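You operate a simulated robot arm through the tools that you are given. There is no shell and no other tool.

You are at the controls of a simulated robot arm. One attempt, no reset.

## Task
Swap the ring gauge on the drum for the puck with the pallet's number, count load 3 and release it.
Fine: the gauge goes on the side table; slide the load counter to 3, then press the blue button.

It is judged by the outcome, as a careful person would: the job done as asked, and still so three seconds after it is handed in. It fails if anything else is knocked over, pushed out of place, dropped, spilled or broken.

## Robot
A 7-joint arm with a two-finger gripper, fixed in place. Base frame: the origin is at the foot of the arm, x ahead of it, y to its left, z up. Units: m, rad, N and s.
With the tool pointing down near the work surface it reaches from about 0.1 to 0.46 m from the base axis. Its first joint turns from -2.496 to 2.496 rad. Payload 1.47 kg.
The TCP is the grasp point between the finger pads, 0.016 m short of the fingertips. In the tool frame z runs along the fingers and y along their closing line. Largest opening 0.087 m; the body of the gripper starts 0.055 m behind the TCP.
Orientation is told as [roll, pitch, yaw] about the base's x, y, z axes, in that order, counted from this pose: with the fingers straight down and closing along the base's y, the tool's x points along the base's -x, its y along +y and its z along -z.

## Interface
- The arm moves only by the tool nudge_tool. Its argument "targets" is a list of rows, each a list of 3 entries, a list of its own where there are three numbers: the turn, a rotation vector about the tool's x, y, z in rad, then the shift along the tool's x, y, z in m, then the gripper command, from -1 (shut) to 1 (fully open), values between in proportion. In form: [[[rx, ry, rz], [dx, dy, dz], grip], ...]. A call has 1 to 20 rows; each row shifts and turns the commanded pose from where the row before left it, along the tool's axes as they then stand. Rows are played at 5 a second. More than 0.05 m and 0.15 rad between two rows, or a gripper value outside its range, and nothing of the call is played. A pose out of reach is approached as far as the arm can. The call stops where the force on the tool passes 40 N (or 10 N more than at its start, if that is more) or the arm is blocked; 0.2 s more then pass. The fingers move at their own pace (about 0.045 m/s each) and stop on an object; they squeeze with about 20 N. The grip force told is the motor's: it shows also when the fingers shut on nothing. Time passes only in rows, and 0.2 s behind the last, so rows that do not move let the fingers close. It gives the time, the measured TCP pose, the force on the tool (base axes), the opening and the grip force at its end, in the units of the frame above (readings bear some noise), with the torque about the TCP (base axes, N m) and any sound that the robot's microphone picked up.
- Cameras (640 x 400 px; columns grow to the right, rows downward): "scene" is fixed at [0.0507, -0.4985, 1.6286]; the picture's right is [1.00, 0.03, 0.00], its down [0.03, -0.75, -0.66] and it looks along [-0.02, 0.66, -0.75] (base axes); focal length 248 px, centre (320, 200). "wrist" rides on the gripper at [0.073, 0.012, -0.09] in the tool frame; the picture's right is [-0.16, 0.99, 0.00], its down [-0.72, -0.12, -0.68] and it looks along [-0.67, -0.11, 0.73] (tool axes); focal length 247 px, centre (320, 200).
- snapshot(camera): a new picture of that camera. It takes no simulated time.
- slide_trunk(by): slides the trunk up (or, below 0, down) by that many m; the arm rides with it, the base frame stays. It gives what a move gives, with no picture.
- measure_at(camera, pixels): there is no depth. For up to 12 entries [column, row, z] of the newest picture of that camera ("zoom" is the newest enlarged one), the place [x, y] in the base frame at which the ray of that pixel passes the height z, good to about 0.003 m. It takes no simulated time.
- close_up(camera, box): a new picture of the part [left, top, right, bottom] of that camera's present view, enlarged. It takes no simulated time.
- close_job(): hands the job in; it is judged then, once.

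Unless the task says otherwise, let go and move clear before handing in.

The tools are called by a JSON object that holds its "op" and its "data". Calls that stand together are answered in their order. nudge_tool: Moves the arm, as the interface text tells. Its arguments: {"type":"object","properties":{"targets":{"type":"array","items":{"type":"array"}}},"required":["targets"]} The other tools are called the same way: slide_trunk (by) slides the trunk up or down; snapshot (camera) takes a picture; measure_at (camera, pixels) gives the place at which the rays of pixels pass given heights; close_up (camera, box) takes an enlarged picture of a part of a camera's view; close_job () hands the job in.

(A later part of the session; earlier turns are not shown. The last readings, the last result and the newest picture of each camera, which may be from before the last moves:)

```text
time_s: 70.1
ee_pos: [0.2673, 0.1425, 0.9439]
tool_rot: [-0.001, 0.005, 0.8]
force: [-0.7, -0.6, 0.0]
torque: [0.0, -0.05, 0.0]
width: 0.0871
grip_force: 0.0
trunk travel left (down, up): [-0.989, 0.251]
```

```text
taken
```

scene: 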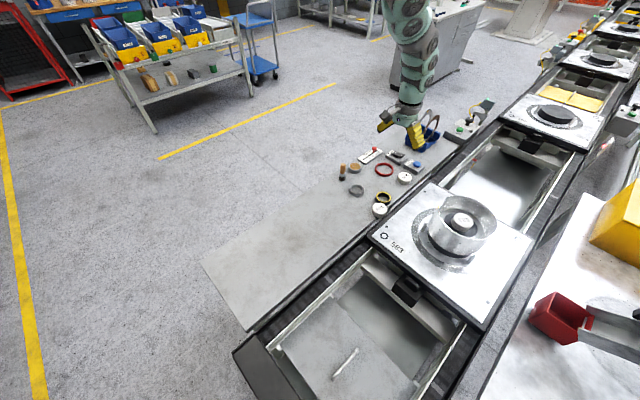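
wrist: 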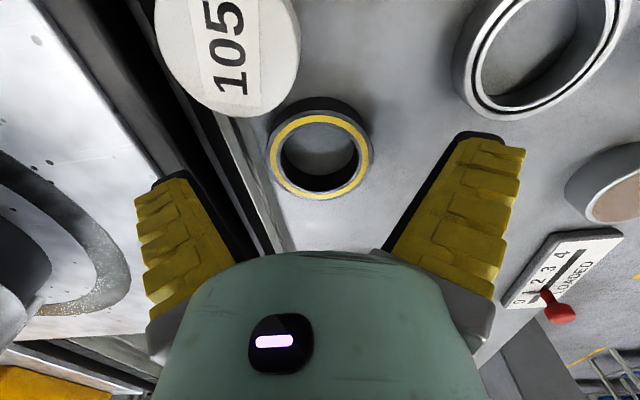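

Centred at (319,155). Lowering 2.4 cm and closing.

{"op": "slide_trunk", "data": {"by": -0.024}}

{"op": "nudge_tool", "data": {"targets": [[[0, 0, 0], [0, 0, 0], 0.5], [[0, 0, 0], [0, 0, 0], 0.3], [[0, 0, 0], [0, 0, 0], 0], [[0, 0, 0], [0, 0, 0], -1], [[0, 0, 0], [0, 0, 0], -1]]}}

{"op": "snapshot", "data": {"camera": "wrist"}}

```text
time_s: 70.8
ee_pos: [0.2669, 0.1417, 0.9197]
tool_rot: [0.004, 0.002, 0.801]
force: [-4.9, 5.1, 4.3]
torque: [-0.34, -0.23, -0.09]
width: 0.0843
grip_force: 0.0
trunk travel left (down, up): [-0.965, 0.275]
```

```text
time_s: 72.0
ee_pos: [0.2676, 0.1403, 0.9183]
tool_rot: [0.001, 0.005, 0.802]
force: [0.8, -0.4, 0.0]
torque: [-0.01, 0.08, 0.0]
width: 0.0545
grip_force: 20.1
trunk travel left (down, up): [-0.965, 0.275]
```

```text
taken
```

wrist: 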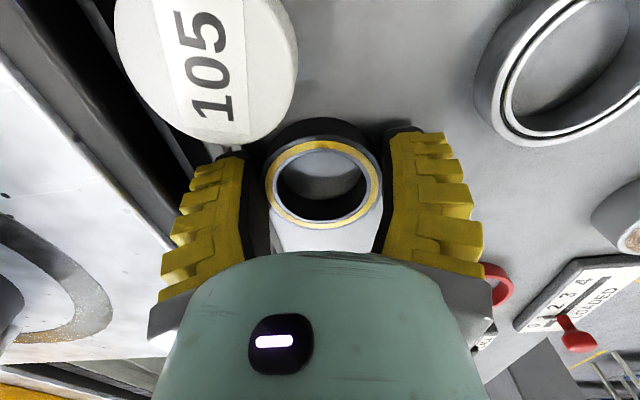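

Gauge gripped (0.0545 m). The outer finger brushed the conveyor-side edge briefly (about 8 N) but is clear now. Lifting 0.1.

{"op": "slide_trunk", "data": {"by": 0.12}}

{"op": "snapshot", "data": {"camera": "wrist"}}

{"op": "close_up", "data": {"camera": "scene", "box": [340, 150, 500, 270]}}

```text
time_s: 73.5
ee_pos: [0.2677, 0.1403, 1.0391]
tool_rot: [0.002, 0.004, 0.802]
force: [0.6, -0.4, -2.1]
torque: [0.01, -0.03, 0.0]
width: 0.0535
grip_force: 20.0
trunk travel left (down, up): [-1.085, 0.155]
```

```text
taken
```

wrist: 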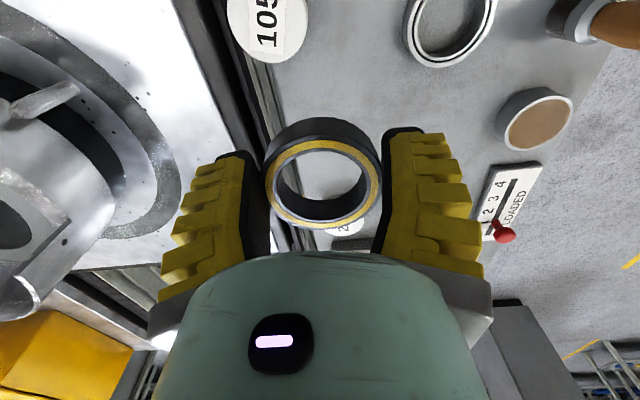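

```text
3.33 times, centred on (420, 210) of scene
```

zoom: 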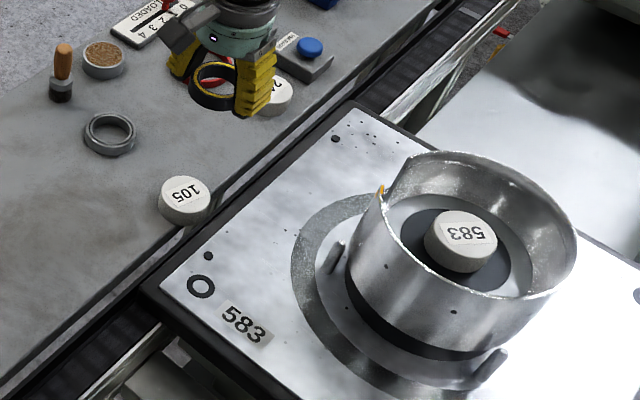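

105 and the pallet are unmoved. I'll raise more and carry the gauge to (0.295, 0.215), the patch vacated by 583.

{"op": "slide_trunk", "data": {"by": 0.08}}

{"op": "nudge_tool", "data": {"targets": [[[0, 0, 0], [-0.018, 0.0082, 0], -1], [[0, 0, 0], [-0.018, 0.0082, 0], -1], [[0, 0, 0], [-0.018, 0.0082, 0], -1], [[0, 0, 0], [-0.0185, 0.0082, 0], -1], [[0, 0, 0], [0, 0, 0], -1]]}}

{"op": "snapshot", "data": {"camera": "wrist"}}

{"op": "snapshot", "data": {"camera": "scene"}}

```text
time_s: 74.7
ee_pos: [0.268, 0.1411, 1.1194]
tool_rot: [0.002, 0.005, 0.802]
force: [0.5, 0.6, -1.3]
torque: [0.0, 0.04, 0.0]
width: 0.0536
grip_force: 20.2
trunk travel left (down, up): [-1.165, 0.075]
```

```text
time_s: 75.9
ee_pos: [0.2961, 0.2153, 1.1213]
tool_rot: [0.002, 0.006, 0.8]
force: [-0.6, -0.6, -2.9]
torque: [0.02, 0.02, 0.02]
width: 0.0533
grip_force: 19.9
trunk travel left (down, up): [-1.165, 0.075]
```

```text
taken
```

wrist: 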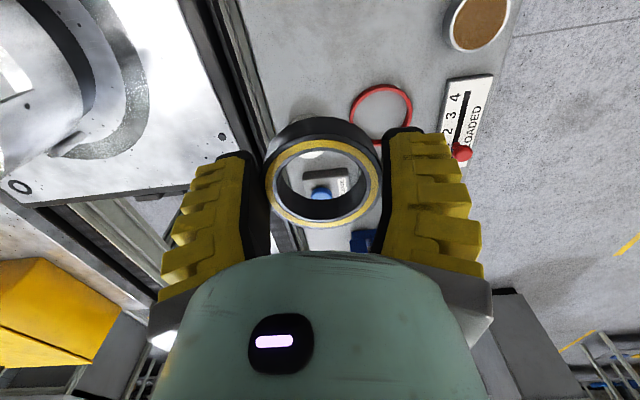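

```text
taken
```

scene: 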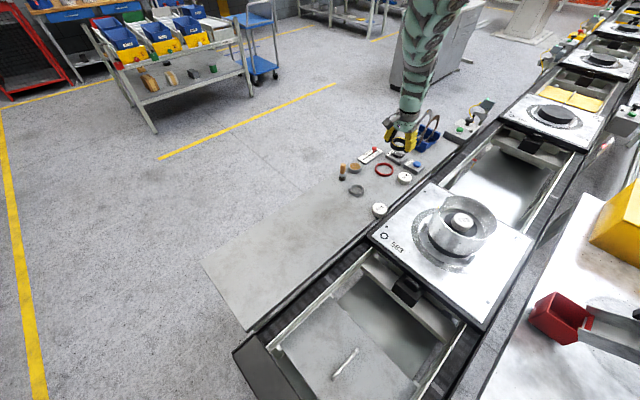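

Over the target patch. Lowering with the trunk 0.19, then a check.

{"op": "slide_trunk", "data": {"by": -0.19}}

{"op": "snapshot", "data": {"camera": "wrist"}}

{"op": "close_up", "data": {"camera": "scene", "box": [340, 150, 430, 230]}}

```text
time_s: 78.0
ee_pos: [0.2967, 0.2155, 0.9306]
tool_rot: [0.002, 0.006, 0.799]
force: [-0.1, 0.0, -2.2]
torque: [-0.01, 0.02, 0.03]
width: 0.0533
grip_force: 20.0
trunk travel left (down, up): [-0.975, 0.265]
```

```text
taken
```

wrist: 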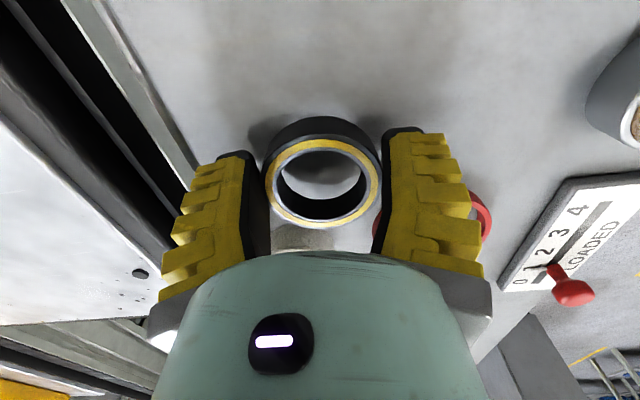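

```text
5.00 times, centred on (385, 190) of scene
```

zoom: 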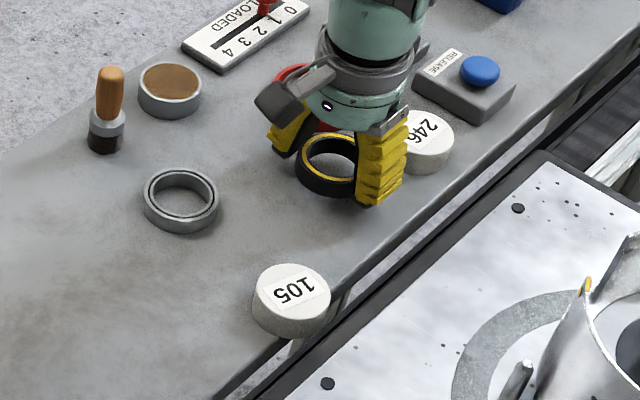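

{"op": "slide_trunk", "data": {"by": -0.01}}

{"op": "slide_trunk", "data": {"by": -0.002}}

```text
time_s: 78.6
ee_pos: [0.2966, 0.2152, 0.921]
tool_rot: [0.002, 0.005, 0.799]
force: [0.2, 0.6, -1.6]
torque: [0.0, 0.01, 0.01]
width: 0.0533
grip_force: 19.3
trunk travel left (down, up): [-0.965, 0.275]
```

```text
time_s: 79.1
ee_pos: [0.2967, 0.2167, 0.9191]
tool_rot: [0.002, 0.003, 0.801]
force: [0.1, -1.2, 6.6]
torque: [-0.03, 0.02, 0.05]
width: 0.0561
grip_force: 20.4
trunk travel left (down, up): [-0.963, 0.277]
```

Contact (6.6 N) at z 0.919: the gauge stands on the table. Opening partway, then fully, and checking before lifting.

{"op": "nudge_tool", "data": {"targets": [[[0, 0, 0], [0, 0, 0], 0.2], [[0, 0, 0], [0, 0, 0], 0.5], [[0, 0, 0], [0, 0, 0], 0.7], [[0, 0, 0], [0, 0, 0], 0.7]]}}

{"op": "slide_trunk", "data": {"by": 0.15}}

{"op": "snapshot", "data": {"camera": "wrist"}}

{"op": "close_up", "data": {"camera": "scene", "box": [340, 140, 430, 220]}}

```text
time_s: 80.1
ee_pos: [0.2958, 0.2155, 0.918]
tool_rot: [0.002, 0.005, 0.8]
force: [-0.1, 0.3, -0.4]
torque: [0.02, -0.01, -0.01]
width: 0.0768
grip_force: 1.4
trunk travel left (down, up): [-0.963, 0.277]
```

```text
time_s: 81.8
ee_pos: [0.2954, 0.2157, 1.0687]
tool_rot: [0.003, 0.005, 0.798]
force: [-0.5, -0.1, -0.7]
torque: [-0.01, -0.02, 0.02]
width: 0.0769
grip_force: 1.6
trunk travel left (down, up): [-1.113, 0.127]
```

```text
taken
```

wrist: 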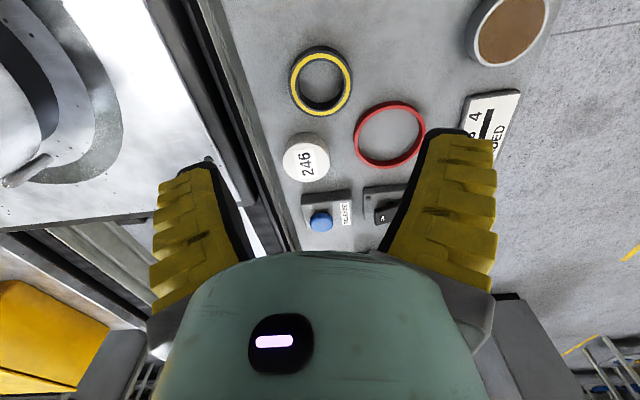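

```text
5.00 times, centred on (385, 180) of scene
```

zoom: 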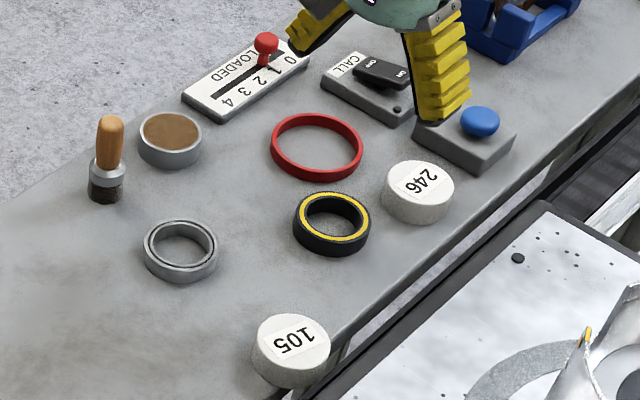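

The gauge now stands well at zoom (332,222). Next, puck 105 at about (0.250, 0.0845): only closing along the table edge direction keeps the fingers off the conveyor, so I'll rise and turn the hand to yaw -0.785.

{"op": "slide_trunk", "data": {"by": 0.07}}

{"op": "nudge_tool", "data": {"targets": [[[0, 0, 0.1], [0, 0, 0], 0.8], [[0, 0, 0.1], [0, 0, 0], 0.8], [[0, 0, 0.1], [0, 0, 0], 0.8], [[0, 0, 0.1], [0, 0, 0], 0.8], [[0, 0, 0.1], [0, 0, 0], 0.8], [[0, 0, 0.1], [0, 0, 0], 0.8], [[0, 0, 0.1], [0, 0, 0], 0.8], [[0, 0, 0.1], [0, 0, 0], 0.8], [[0, 0, 0.1], [0, 0, 0], 0.8], [[0, 0, 0.1], [0, 0, 0], 0.8], [[0, 0, 0.1], [0, 0, 0], 0.8], [[0, 0, 0.1], [0, 0, 0], 0.8], [[0, 0, 0.1], [0, 0, 0], 0.8], [[0, 0, 0.1], [0, 0, 0], 0.8], [[0, 0, 0.1], [0, 0, 0], 0.8], [[0, 0, 0.085], [0, 0, 0], 0.8]]}}

{"op": "snapshot", "data": {"camera": "scene"}}

```text
time_s: 82.9
ee_pos: [0.2961, 0.2145, 1.1386]
tool_rot: [0.001, 0.006, 0.799]
force: [0.4, 0.8, -0.2]
torque: [0.0, 0.01, 0.0]
width: 0.0769
grip_force: 2.1
trunk travel left (down, up): [-1.183, 0.057]
```

```text
time_s: 86.3
ee_pos: [0.2969, 0.2148, 1.1373]
tool_rot: [-0.001, 0.002, -0.787]
force: [-1.2, 1.0, 0.3]
torque: [0.01, 0.0, 0.05]
width: 0.0804
grip_force: 1.2
trunk travel left (down, up): [-1.183, 0.057]
```

```text
taken
```

scene: 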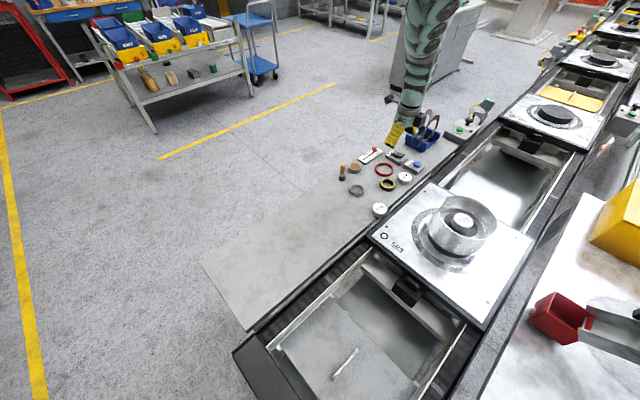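

Turn went cleanly. Moving high over to puck 105.

{"op": "nudge_tool", "data": {"targets": [[[0, 0, 0], [-0.011, -0.0249, 0], 0.8], [[0, 0, 0], [-0.011, -0.0249, 0], 0.8], [[0, 0, 0], [-0.011, -0.0249, 0], 0.8]]}}

{"op": "nudge_tool", "data": {"targets": [[[0, 0, 0], [-0.011, -0.0249, 0], 0.8], [[0, 0, 0], [-0.011, -0.0249, 0], 0.8], [[0, 0, 0], [0, 0, 0], 0.8]]}}

{"op": "snapshot", "data": {"camera": "wrist"}}

{"op": "snapshot", "data": {"camera": "scene"}}

```text
time_s: 87.1
ee_pos: [0.2653, 0.1387, 1.1403]
tool_rot: [-0.002, 0.0, -0.782]
force: [0.0, 0.9, 0.3]
torque: [0.01, 0.01, 0.03]
width: 0.0804
grip_force: 1.2
trunk travel left (down, up): [-1.183, 0.057]
```

```text
time_s: 87.9
ee_pos: [0.2463, 0.088, 1.1399]
tool_rot: [-0.004, 0.001, -0.786]
force: [0.1, -0.4, -0.3]
torque: [0.0, -0.02, 0.0]
width: 0.0803
grip_force: 1.5
trunk travel left (down, up): [-1.183, 0.057]
```

```text
taken
```

wrist: 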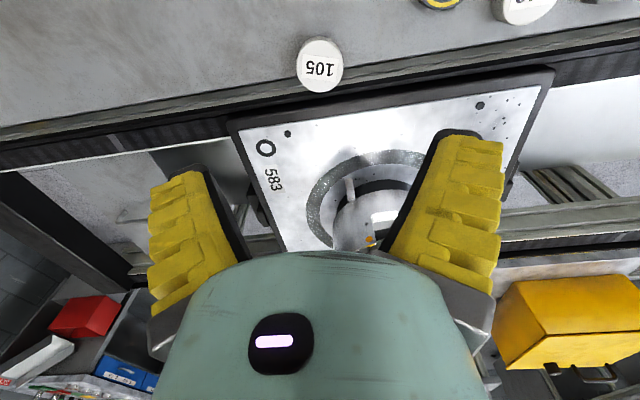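

```text
taken
```

scene: 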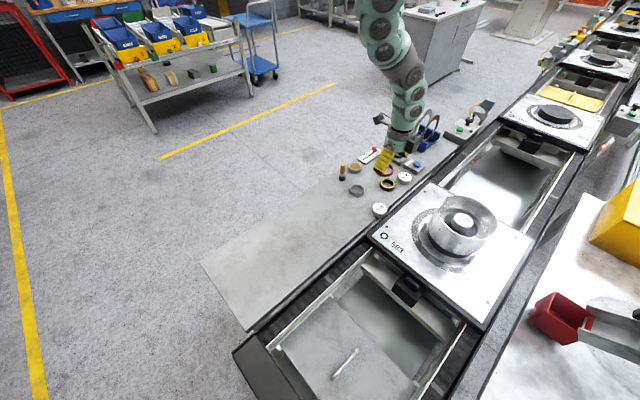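

Puck 105 is at wrist (320,65), on the tool axis and touching the table's rim line. Lowering 0.16 to check.

{"op": "slide_trunk", "data": {"by": -0.165}}

{"op": "snapshot", "data": {"camera": "wrist"}}

{"op": "close_up", "data": {"camera": "scene", "box": [340, 150, 430, 230]}}

```text
time_s: 89.8
ee_pos: [0.2458, 0.0872, 0.9741]
tool_rot: [-0.005, 0.002, -0.785]
force: [-0.3, 1.0, -0.7]
torque: [0.0, 0.0, -0.02]
width: 0.0803
grip_force: 2.2
trunk travel left (down, up): [-1.018, 0.222]
```

```text
taken
```

wrist: 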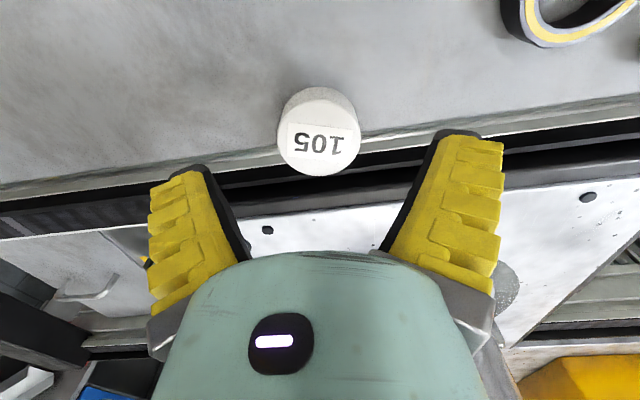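

```text
5.00 times, centred on (385, 190) of scene
```

zoom: 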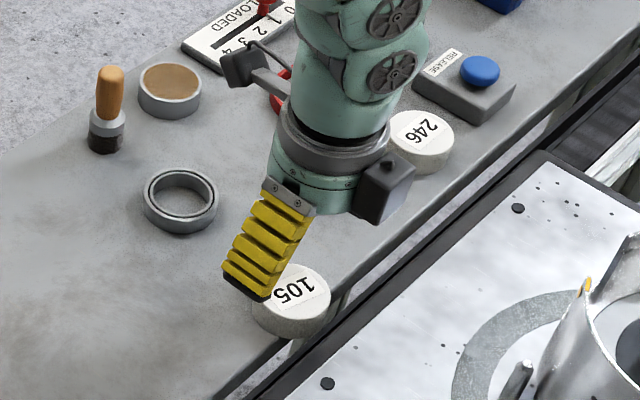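

The fingers should land just inside the table edge with the puck 5 mm off pad centre, which is fine. Lowering 5.4 cm.

{"op": "slide_trunk", "data": {"by": -0.035}}

{"op": "slide_trunk", "data": {"by": -0.02}}

{"op": "snapshot", "data": {"camera": "wrist"}}

```text
time_s: 90.6
ee_pos: [0.2458, 0.088, 0.9395]
tool_rot: [-0.006, 0.002, -0.785]
force: [0.3, -0.4, -0.6]
torque: [-0.03, -0.02, 0.0]
width: 0.0804
grip_force: 1.4
trunk travel left (down, up): [-0.983, 0.257]
```

```text
time_s: 91.2
ee_pos: [0.2456, 0.0888, 0.9194]
tool_rot: [-0.008, 0.003, -0.786]
force: [0.4, -0.1, -0.4]
torque: [0.04, 0.0, 0.0]
width: 0.0803
grip_force: 1.3
trunk travel left (down, up): [-0.963, 0.277]
```

```text
taken
```

wrist: 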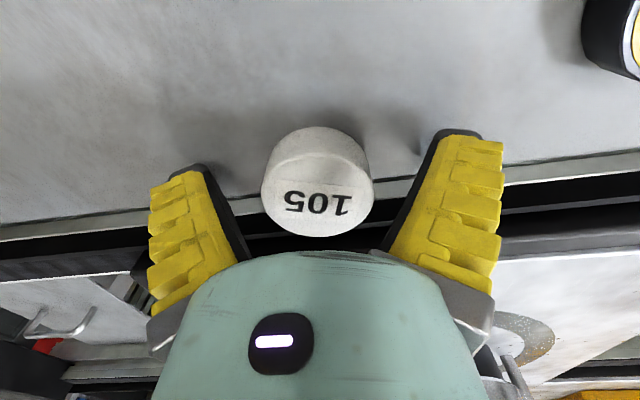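

Puck 105 is between the pads with no contact forces. Closing gently.

{"op": "nudge_tool", "data": {"targets": [[[0, 0, 0], [0, 0, 0], 0.5], [[0, 0, 0], [0, 0, 0], 0.25], [[0, 0, 0], [0, 0, 0], 0.1], [[0, 0, 0], [0, 0, 0], -1], [[0, 0, 0], [0, 0, 0], -1]]}}

{"op": "snapshot", "data": {"camera": "wrist"}}

```text
time_s: 92.5
ee_pos: [0.2454, 0.0876, 0.9188]
tool_rot: [-0.006, 0.001, -0.786]
force: [1.2, 1.0, 0.6]
torque: [-0.01, -0.01, -0.03]
width: 0.0506
grip_force: 20.9
trunk travel left (down, up): [-0.963, 0.277]
```

```text
taken
```

wrist: 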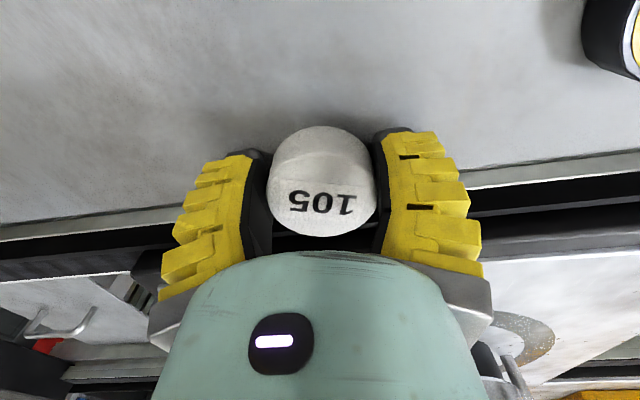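

Held. Lifting and moving it back by (+0.002, +0.056).

{"op": "slide_trunk", "data": {"by": 0.13}}

{"op": "nudge_tool", "data": {"targets": [[[0, 0, 0], [0.0127, 0.0137, 0], -1], [[0, 0, 0], [0.0127, 0.0137, 0], -1], [[0, 0, 0], [0.0127, 0.0137, 0], -1], [[0, 0, 0], [0, 0, 0], -1]]}}

{"op": "snapshot", "data": {"camera": "wrist"}}

{"op": "close_up", "data": {"camera": "scene", "box": [340, 130, 440, 230]}}

```text
time_s: 94.0
ee_pos: [0.2462, 0.0879, 1.0499]
tool_rot: [-0.006, 0.003, -0.785]
force: [-0.2, 0.5, -0.1]
torque: [-0.01, 0.01, -0.01]
width: 0.0507
grip_force: 19.9
trunk travel left (down, up): [-1.093, 0.147]
```

```text
time_s: 95.0
ee_pos: [0.2488, 0.1445, 1.0496]
tool_rot: [-0.004, 0.001, -0.785]
force: [-1.1, -0.2, -0.5]
torque: [0.05, -0.01, 0.03]
width: 0.0505
grip_force: 20.5
trunk travel left (down, up): [-1.093, 0.147]
```

```text
taken
```

wrist: 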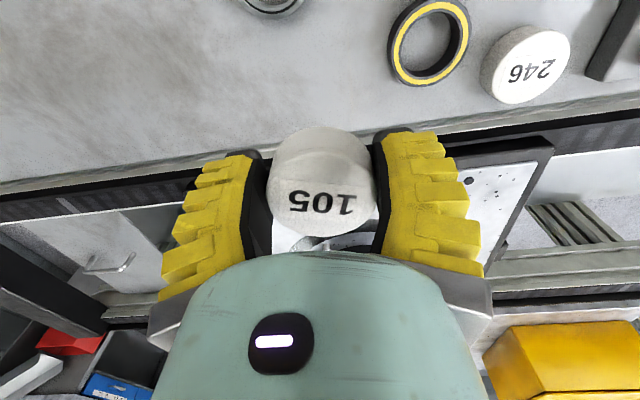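

```text
4.00 times, centred on (390, 180) of scene
```

zoom: 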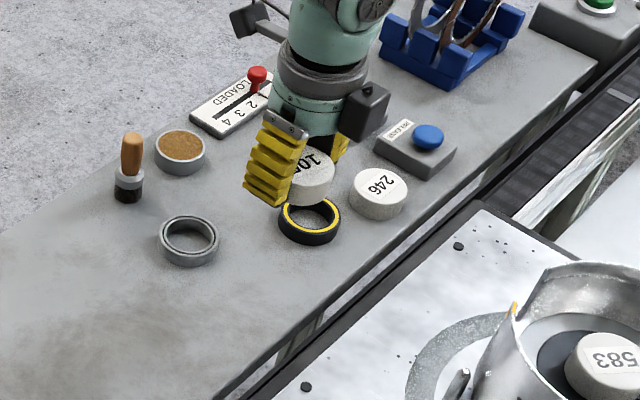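

Puck 105 will land at about (0.252, 0.140). Lowering with the trunk.

{"op": "slide_trunk", "data": {"by": -0.127}}

{"op": "slide_trunk", "data": {"by": -0.003}}

{"op": "snapshot", "data": {"camera": "wrist"}}

```text
time_s: 96.6
ee_pos: [0.2485, 0.1447, 0.9217]
tool_rot: [-0.005, 0.003, -0.786]
force: [-0.2, -0.5, -0.9]
torque: [0.0, 0.02, 0.02]
width: 0.0506
grip_force: 19.9
trunk travel left (down, up): [-0.966, 0.274]
```

```text
time_s: 97.1
ee_pos: [0.2478, 0.1458, 0.9194]
tool_rot: [-0.004, 0.002, -0.784]
force: [0.1, -0.9, 3.3]
torque: [0.01, -0.07, -0.02]
width: 0.0505
grip_force: 19.9
trunk travel left (down, up): [-0.963, 0.277]
```

```text
taken
```

wrist: 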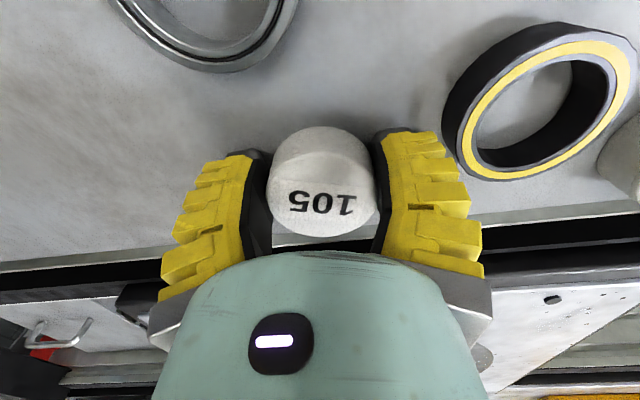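

Touching down (3.3 N). The gauge is close to the right finger, so I'll open only to about 0.062.

{"op": "nudge_tool", "data": {"targets": [[[0, 0, 0], [0, 0, 0], 0.25], [[0, 0, 0], [0, 0, 0], 0.4], [[0, 0, 0], [0, 0, 0], 0.4], [[0, 0, 0], [0, 0, 0], 0.4]]}}

{"op": "snapshot", "data": {"camera": "wrist"}}

```text
time_s: 98.1
ee_pos: [0.2483, 0.1447, 0.919]
tool_rot: [-0.005, 0.002, -0.786]
force: [0.9, 0.1, -0.2]
torque: [-0.05, -0.01, -0.02]
width: 0.0651
grip_force: 3.1
trunk travel left (down, up): [-0.963, 0.277]
```

```text
taken
```

wrist: 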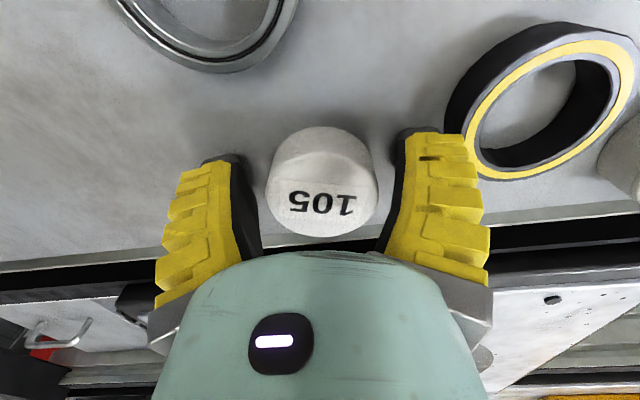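

Released without touching the gauge. Rising with the trunk and checking the table.

{"op": "slide_trunk", "data": {"by": 0.2}}

{"op": "snapshot", "data": {"camera": "wrist"}}

{"op": "close_up", "data": {"camera": "scene", "box": [345, 140, 425, 210]}}

```text
time_s: 100.3
ee_pos: [0.2476, 0.1449, 1.1188]
tool_rot: [-0.005, 0.002, -0.786]
force: [0.2, -0.1, 0.1]
torque: [0.02, 0.0, 0.02]
width: 0.0653
grip_force: 3.3
trunk travel left (down, up): [-1.163, 0.077]
```

```text
taken
```

wrist: 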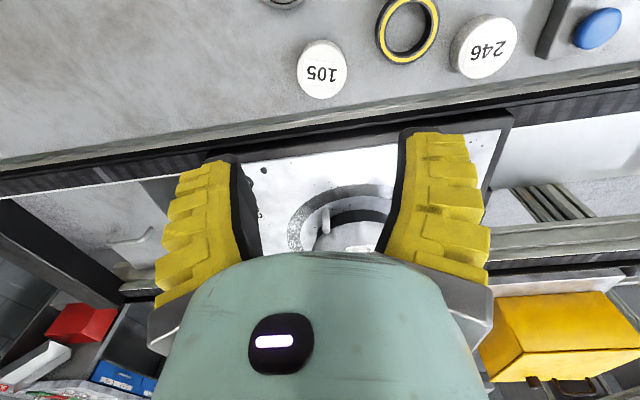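

```text
5.71 times, centred on (385, 175) of scene
```

zoom: 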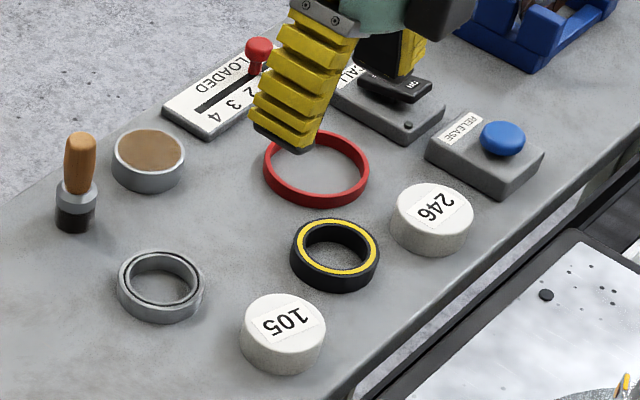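

Puck 105 is back within about 5 mm of its first place, and all else on the table is as before. Now the counter: I'll measure its slot and knob in the scene view.

{"op": "close_up", "data": {"camera": "scene", "box": [350, 135, 400, 170]}}

{"op": "measure_at", "data": {"camera": "scene", "pixels": [[363.5, 159.4, 0.905], [377.75, 150.6, 0.905], [373.5, 153, 0.905], [374.3, 148.7, 0.93], [374.3, 148.7, 0.94], [374.3, 148.7, 0.95]]}}

```text
11.43 times, centred on (375, 152) of scene
```

zoom: 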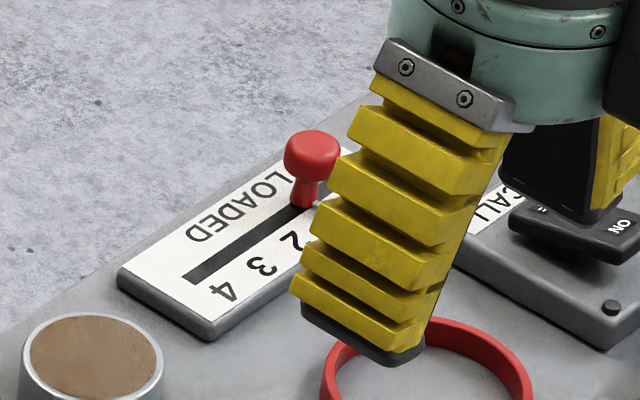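

```text
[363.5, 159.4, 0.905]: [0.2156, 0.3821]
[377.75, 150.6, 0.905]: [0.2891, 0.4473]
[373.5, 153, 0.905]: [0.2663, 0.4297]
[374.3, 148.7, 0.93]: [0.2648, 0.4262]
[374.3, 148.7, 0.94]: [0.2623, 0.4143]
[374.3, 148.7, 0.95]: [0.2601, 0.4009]
```

The slot runs from (0.289, 0.447) at the 0 end to (0.216, 0.382) at the 4 end, the knob stands at 1 near (0.265, 0.428) with its cap top near z 0.935, pitch about 0.022 m. I'll turn the hand to yaw +0.73 so it closes across the slot, then explore the reach toward the knob at height.

{"op": "nudge_tool", "data": {"targets": [[[0, 0, -0.1], [0, 0, 0], 0.4], [[0, 0, -0.1], [0, 0, 0], 0.4], [[0, 0, -0.1], [0, 0, 0], 0.4], [[0, 0, -0.1], [0, 0, 0], 0.4], [[0, 0, -0.1], [0, 0, 0], 0.4], [[0, 0, -0.1], [0, 0, 0], 0.4], [[0, 0, -0.1], [0, 0, 0], 0.4], [[0, 0, -0.1], [0, 0, 0], 0.4], [[0, 0, -0.1], [0, 0, 0], 0.4], [[0, 0, -0.1], [0, 0, 0], 0.4], [[0, 0, -0.1], [0, 0, 0], 0.4], [[0, 0, -0.1], [0, 0, 0], 0.4], [[0, 0, -0.1], [0, 0, 0], 0.4], [[0, 0, -0.1], [0, 0, 0], 0.4], [[0, 0, -0.1], [0, 0, 0], 0.4]]}}

{"op": "snapshot", "data": {"camera": "wrist"}}

```text
time_s: 103.5
ee_pos: [0.2506, 0.1442, 1.119]
tool_rot: [0.0, 0.004, 0.718]
force: [-0.5, 0.3, 1.0]
torque: [0.02, 0.0, -0.02]
width: 0.0655
grip_force: 3.2
trunk travel left (down, up): [-1.163, 0.077]
```

```text
taken
```

wrist: 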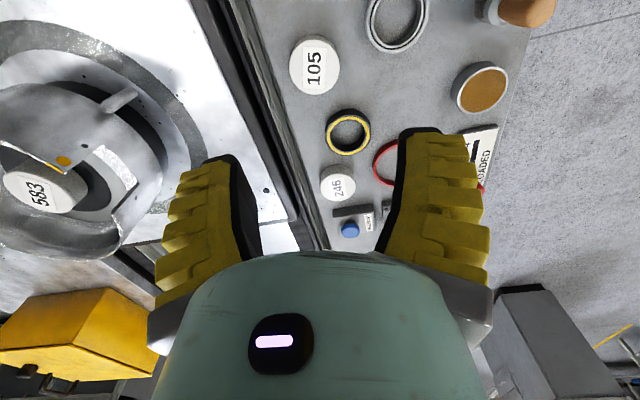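

{"op": "nudge_tool", "data": {"targets": [[[0, 0, 0], [-0.0229, 0.03, 0], 0.4], [[0, 0, 0], [-0.0229, 0.03, 0], 0.4], [[0, 0, 0], [-0.0229, 0.03, 0], 0.4]]}}

{"op": "snapshot", "data": {"camera": "scene"}}

```text
time_s: 104.3
ee_pos: [0.2436, 0.2624, 1.1202]
tool_rot: [0.012, -0.003, 0.711]
force: [3.8, 10.0, 4.7]
torque: [-0.78, 0.29, -0.03]
width: 0.0654
grip_force: 4.0
trunk travel left (down, up): [-1.163, 0.077]
```

```text
taken
```

scene: 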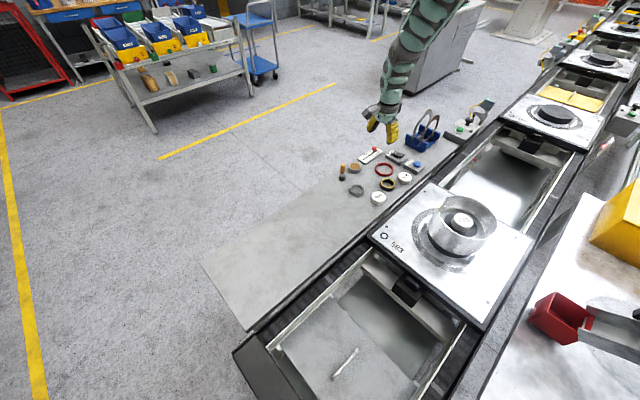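

A 10 N force appeared though nothing is near in the air; I'll wait one step and read it again.

{"op": "nudge_tool", "data": {"targets": [[[0, 0, 0], [0, 0, 0], 0.4]]}}

{"op": "close_up", "data": {"camera": "scene", "box": [340, 60, 460, 160]}}

```text
time_s: 104.7
ee_pos: [0.2405, 0.2576, 1.1199]
tool_rot: [0.002, 0.005, 0.716]
force: [0.4, 0.4, 0.0]
torque: [-0.01, -0.03, 0.0]
width: 0.0654
grip_force: 3.5
trunk travel left (down, up): [-1.163, 0.077]
```

```text
4.00 times, centred on (400, 110) of scene
```

zoom: 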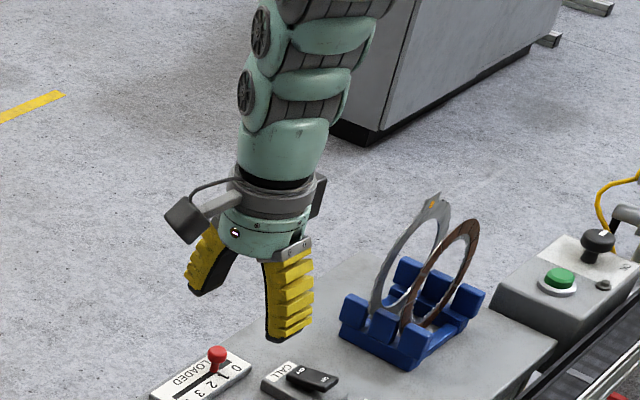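

It was only the motion transient. Continuing toward the knob.

{"op": "nudge_tool", "data": {"targets": [[[0, 0, 0], [-0.0174, 0.022, 0], 0.4], [[0, 0, 0], [-0.0174, 0.022, 0], 0.4], [[0, 0, 0], [-0.0174, 0.022, 0], 0.4], [[0, 0, 0], [0, 0, 0], 0.4]]}}

{"op": "snapshot", "data": {"camera": "scene"}}

{"op": "snapshot", "data": {"camera": "wrist"}}

```text
time_s: 105.7
ee_pos: [0.2404, 0.294, 1.1326]
tool_rot: [0.001, 0.005, 0.716]
force: [0.6, -0.2, 1.0]
torque: [0.01, 0.02, 0.05]
width: 0.0654
grip_force: 3.1
out of reach, approached as far as the arm can: row 1, 2, 3
trunk travel left (down, up): [-1.163, 0.077]
```

```text
taken
```

scene: 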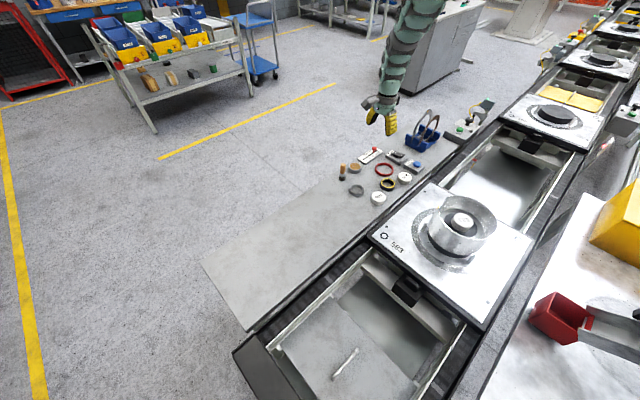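

```text
taken
```

wrist: 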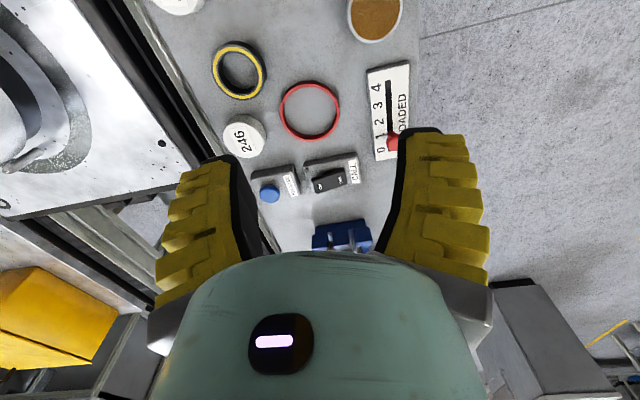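

At this bearing the arm is stretched straight, so I need a lower trunk with the arm less extended. For safety I'll do the refolding high up: trunk to the top first, then raise the tool by the arm in small steps.

{"op": "slide_trunk", "data": {"by": 0.07}}

{"op": "nudge_tool", "data": {"targets": [[[0, 0, 0], [0, 0, -0.015], 0.4], [[0, 0, 0], [0, 0, -0.015], 0.4], [[0, 0, 0], [0, 0, -0.015], 0.4], [[0, 0, 0], [0, 0, -0.015], 0.4]]}}

{"op": "snapshot", "data": {"camera": "scene"}}

```text
time_s: 106.8
ee_pos: [0.2407, 0.2926, 1.2034]
tool_rot: [0.002, 0.005, 0.716]
force: [-0.2, -0.2, -0.1]
torque: [0.0, 0.01, -0.02]
width: 0.0653
grip_force: 2.9
trunk travel left (down, up): [-1.233, 0.007]
```

```text
time_s: 107.8
ee_pos: [0.2414, 0.2941, 1.2631]
tool_rot: [0.001, 0.004, 0.715]
force: [-0.1, 0.4, 0.2]
torque: [0.02, 0.02, 0.01]
width: 0.0654
grip_force: 3.4
trunk travel left (down, up): [-1.233, 0.007]
```

```text
taken
```

scene: 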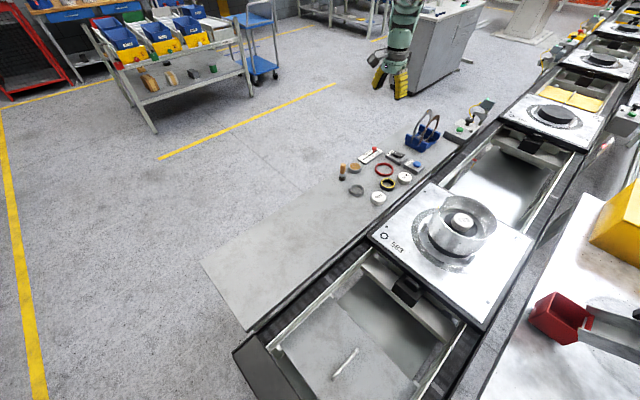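

Smooth. Now outward toward the knob, rising a little at the same time.

{"op": "nudge_tool", "data": {"targets": [[[0, 0, 0], [-0.0132, 0.0106, -0.012], 0.4], [[0, 0, 0], [-0.0132, 0.0106, -0.012], 0.4], [[0, 0, 0], [-0.0132, 0.0106, -0.012], 0.4], [[0, 0, 0], [-0.0132, 0.0106, -0.012], 0.4]]}}

{"op": "snapshot", "data": {"camera": "scene"}}

```text
time_s: 108.8
ee_pos: [0.2536, 0.359, 1.3119]
tool_rot: [0.003, 0.005, 0.714]
force: [0.1, 0.6, -0.1]
torque: [-0.03, 0.0, 0.0]
width: 0.0655
grip_force: 3.4
trunk travel left (down, up): [-1.233, 0.007]
```

```text
taken
```

scene: 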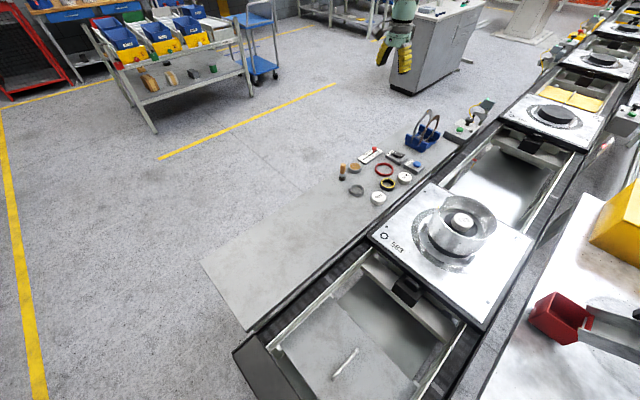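

{"op": "nudge_tool", "data": {"targets": [[[0, 0, 0], [-0.0132, 0.0106, -0.01], 0.4], [[0, 0, 0], [-0.0132, 0.0106, -0.01], 0.4], [[0, 0, 0], [-0.0132, 0.0106, -0.01], 0.4], [[0, 0, 0], [-0.0132, 0.0106, -0.01], 0.4]]}}

{"op": "snapshot", "data": {"camera": "scene"}}

```text
time_s: 109.8
ee_pos: [0.2662, 0.4271, 1.3527]
tool_rot: [0.001, 0.006, 0.712]
force: [0.4, 0.2, -0.3]
torque: [0.03, -0.02, 0.04]
width: 0.0653
grip_force: 3.5
trunk travel left (down, up): [-1.233, 0.007]
```

```text
taken
```

scene: 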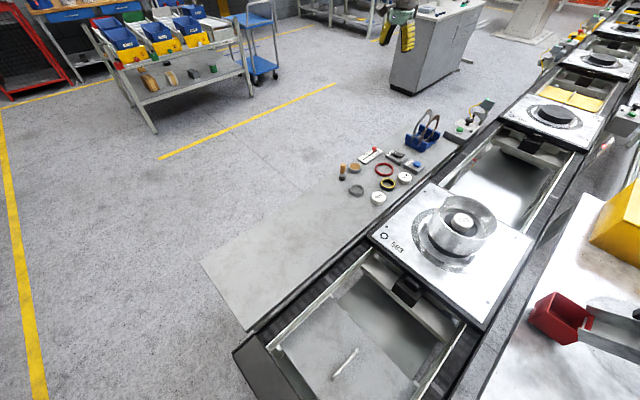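

The tool is right above the knob position with the arm comfortable. Lowering the trunk by 0.30.

{"op": "slide_trunk", "data": {"by": -0.3}}

{"op": "snapshot", "data": {"camera": "scene"}}

{"op": "snapshot", "data": {"camera": "wrist"}}

```text
time_s: 112.8
ee_pos: [0.2646, 0.4274, 1.0522]
tool_rot: [0.002, 0.005, 0.716]
force: [-0.2, -0.4, 0.2]
torque: [-0.01, 0.02, -0.03]
width: 0.0651
grip_force: 2.8
trunk travel left (down, up): [-0.933, 0.307]
```

```text
taken
```

scene: 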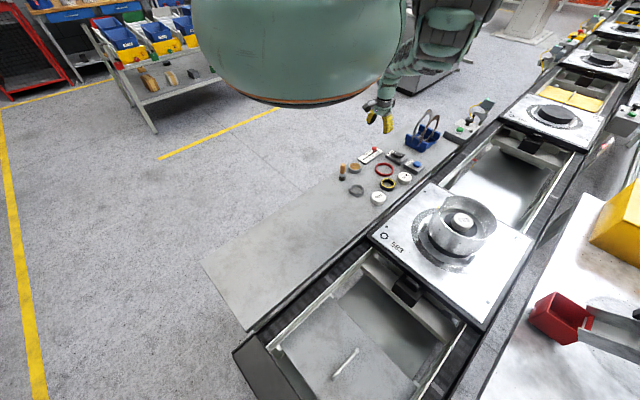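

```text
taken
```

wrist: 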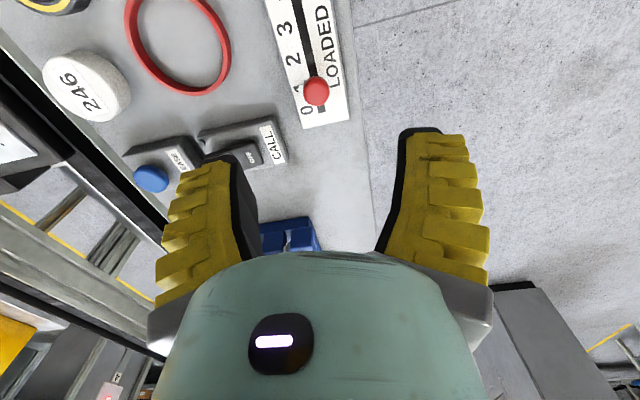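

The knob is at wrist (316,90), on the tool axis. Measuring it and the slot from here.

{"op": "close_up", "data": {"camera": "wrist", "box": [240, 0, 400, 140]}}

{"op": "measure_at", "data": {"camera": "wrist", "pixels": [[316, 90, 0.925], [316, 90, 0.935], [316, 90, 0.945]]}}

{"op": "close_up", "data": {"camera": "scene", "box": [350, 130, 400, 170]}}

```text
2.86 times, centred on (320, 70) of wrist
```

zoom: 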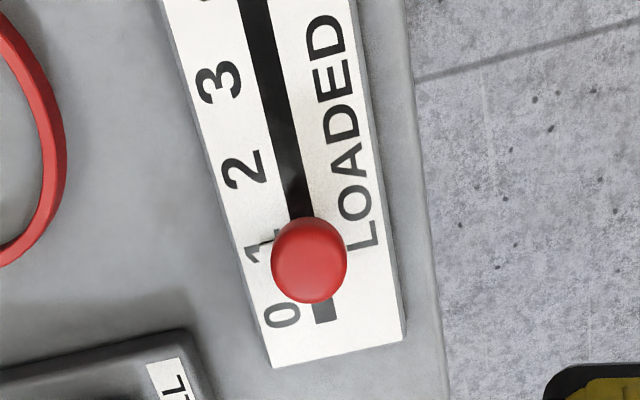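

```text
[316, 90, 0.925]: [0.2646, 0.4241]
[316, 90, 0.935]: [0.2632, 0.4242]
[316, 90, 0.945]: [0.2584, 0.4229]
```

```text
10.00 times, centred on (375, 150) of scene
```

zoom: 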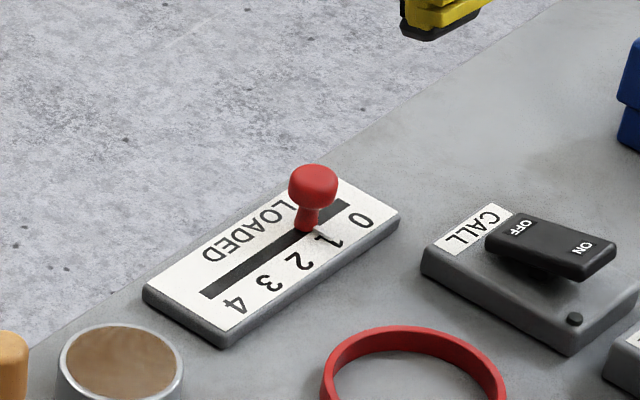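

The knob is at about (0.264, 0.423). I'll correct a few millimetres, lower to TCP 0.96 first and look.

{"op": "nudge_tool", "data": {"targets": [[[0, 0, 0], [0.003, -0.0035, 0], 0.2], [[0, 0, 0], [0, 0, 0], 0.2]]}}

{"op": "slide_trunk", "data": {"by": -0.085}}

{"op": "snapshot", "data": {"camera": "wrist"}}

{"op": "close_up", "data": {"camera": "scene", "box": [340, 100, 440, 180]}}

```text
time_s: 113.4
ee_pos: [0.2663, 0.423, 1.0517]
tool_rot: [0.001, 0.007, 0.715]
force: [-1.0, 0.0, 0.1]
torque: [-0.02, 0.01, 0.02]
width: 0.0573
grip_force: 3.7
trunk travel left (down, up): [-0.933, 0.307]
```

```text
time_s: 114.6
ee_pos: [0.2643, 0.4225, 0.9677]
tool_rot: [0.001, 0.006, 0.715]
force: [0.3, -0.3, 1.1]
torque: [0.01, 0.01, -0.02]
width: 0.0575
grip_force: 3.0
trunk travel left (down, up): [-0.848, 0.392]
```

```text
taken
```

wrist: 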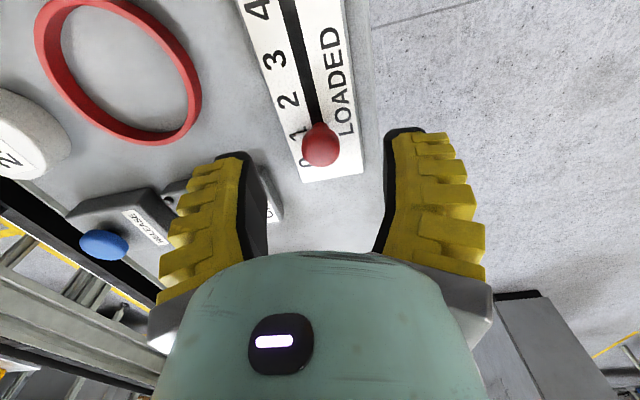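

```text
5.00 times, centred on (390, 140) of scene
```

zoom: 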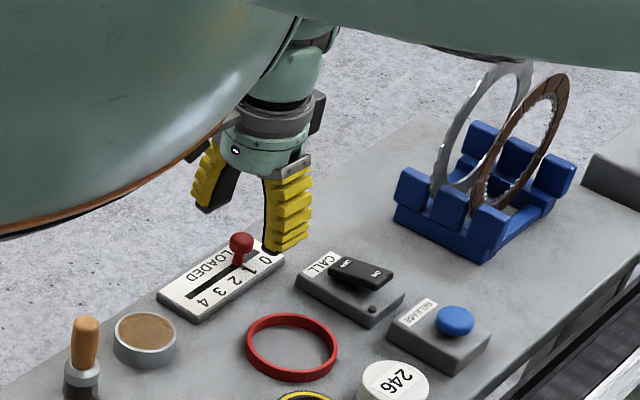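

Knob at (321,145) is centred between the fingers. Lowering 3.4 cm to grasp height.

{"op": "slide_trunk", "data": {"by": -0.034}}

{"op": "snapshot", "data": {"camera": "wrist"}}

{"op": "close_up", "data": {"camera": "scene", "box": [340, 120, 430, 180]}}

```text
time_s: 115.3
ee_pos: [0.2658, 0.4227, 0.9325]
tool_rot: [0.003, 0.006, 0.715]
force: [0.7, -0.2, 0.2]
torque: [0.02, -0.02, 0.01]
width: 0.0573
grip_force: 3.7
trunk travel left (down, up): [-0.814, 0.426]
```

```text
taken
```

wrist: 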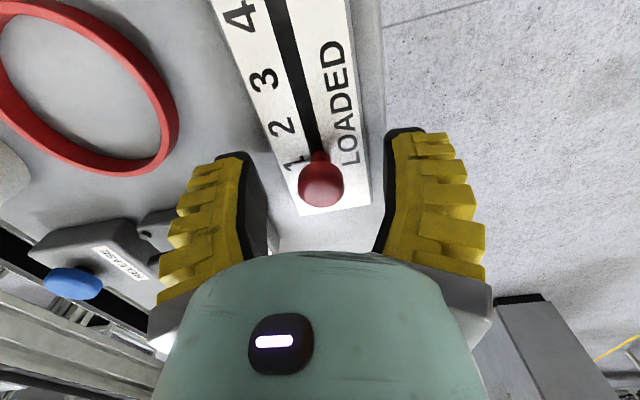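

```text
6.67 times, centred on (385, 150) of scene
```

zoom: 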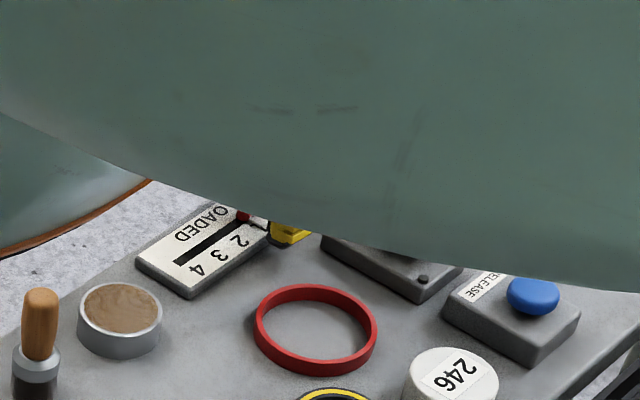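

The knob is centred between the pads at (320,182). Closing on it.

{"op": "nudge_tool", "data": {"targets": [[[0, 0, 0], [0, 0, 0], -0.1], [[0, 0, 0], [0, 0, 0], -0.4], [[0, 0, 0], [0, 0, 0], -1], [[0, 0, 0], [0, 0, 0], -1]]}}

{"op": "snapshot", "data": {"camera": "wrist"}}

```text
time_s: 116.3
ee_pos: [0.2648, 0.423, 0.9333]
tool_rot: [0.001, 0.005, 0.716]
force: [-0.3, 0.8, -1.7]
torque: [0.03, 0.04, 0.03]
width: 0.0147
grip_force: 24.5
trunk travel left (down, up): [-0.814, 0.426]
```

```text
taken
```

wrist: 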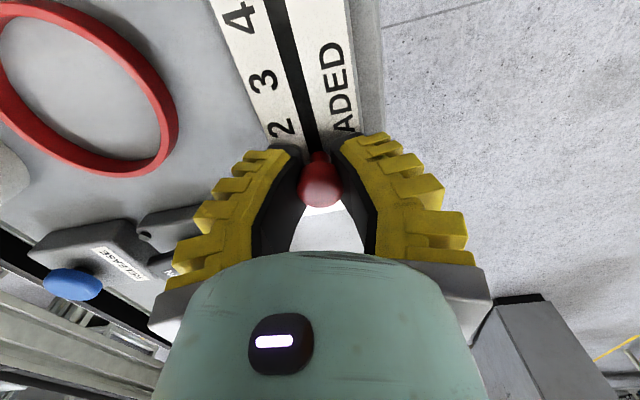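

Gripped at 0.0147. The slot direction matches the tool's x, so I'll drag 0.023 (one count) first.

{"op": "nudge_tool", "data": {"targets": [[[0, 0, 0], [0.008, 0, 0], -1], [[0, 0, 0], [0.008, 0, 0], -1], [[0, 0, 0], [0.007, 0, 0], -1], [[0, 0, 0], [0, 0, 0], -1]]}}

{"op": "snapshot", "data": {"camera": "wrist"}}

```text
time_s: 117.3
ee_pos: [0.2476, 0.4079, 0.9332]
tool_rot: [0.0, 0.005, 0.713]
force: [1.9, -0.6, -5.3]
torque: [-0.02, 0.03, 0.08]
width: 0.0131
grip_force: 29.5
trunk travel left (down, up): [-0.814, 0.426]
```

```text
taken
```

wrist: 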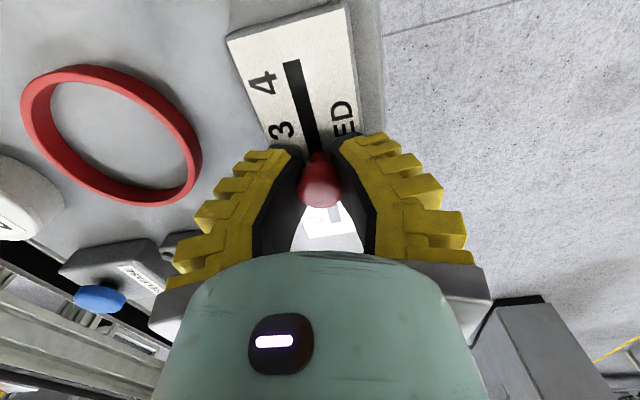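

The knob follows. Dragging the second count.

{"op": "nudge_tool", "data": {"targets": [[[0, 0, 0], [0.008, 0, 0], -1], [[0, 0, 0], [0.008, 0, 0], -1], [[0, 0, 0], [0.007, 0, 0], -1], [[0, 0, 0], [0, 0, 0], -1]]}}

{"op": "snapshot", "data": {"camera": "wrist"}}

{"op": "close_up", "data": {"camera": "scene", "box": [340, 130, 410, 180]}}

```text
time_s: 118.3
ee_pos: [0.2327, 0.392, 0.9314]
tool_rot: [-0.002, 0.005, 0.713]
force: [6.6, -5.7, 1.1]
torque: [-0.06, 0.01, 0.02]
width: 0.0135
grip_force: 30.2
trunk travel left (down, up): [-0.814, 0.426]
```

```text
taken
```

wrist: 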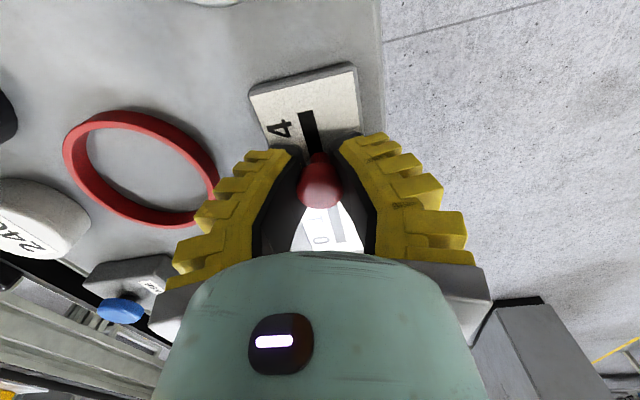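

```text
8.00 times, centred on (375, 155) of scene
```

zoom: 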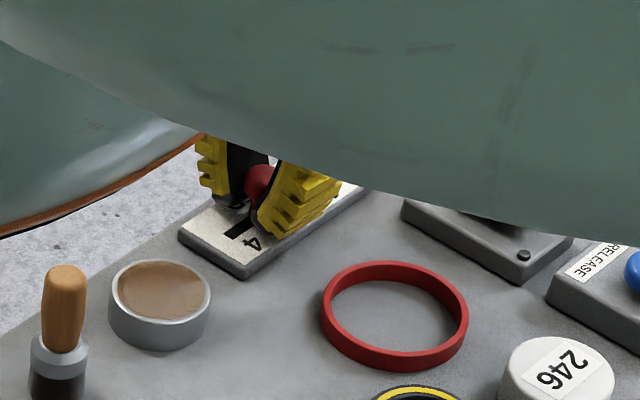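

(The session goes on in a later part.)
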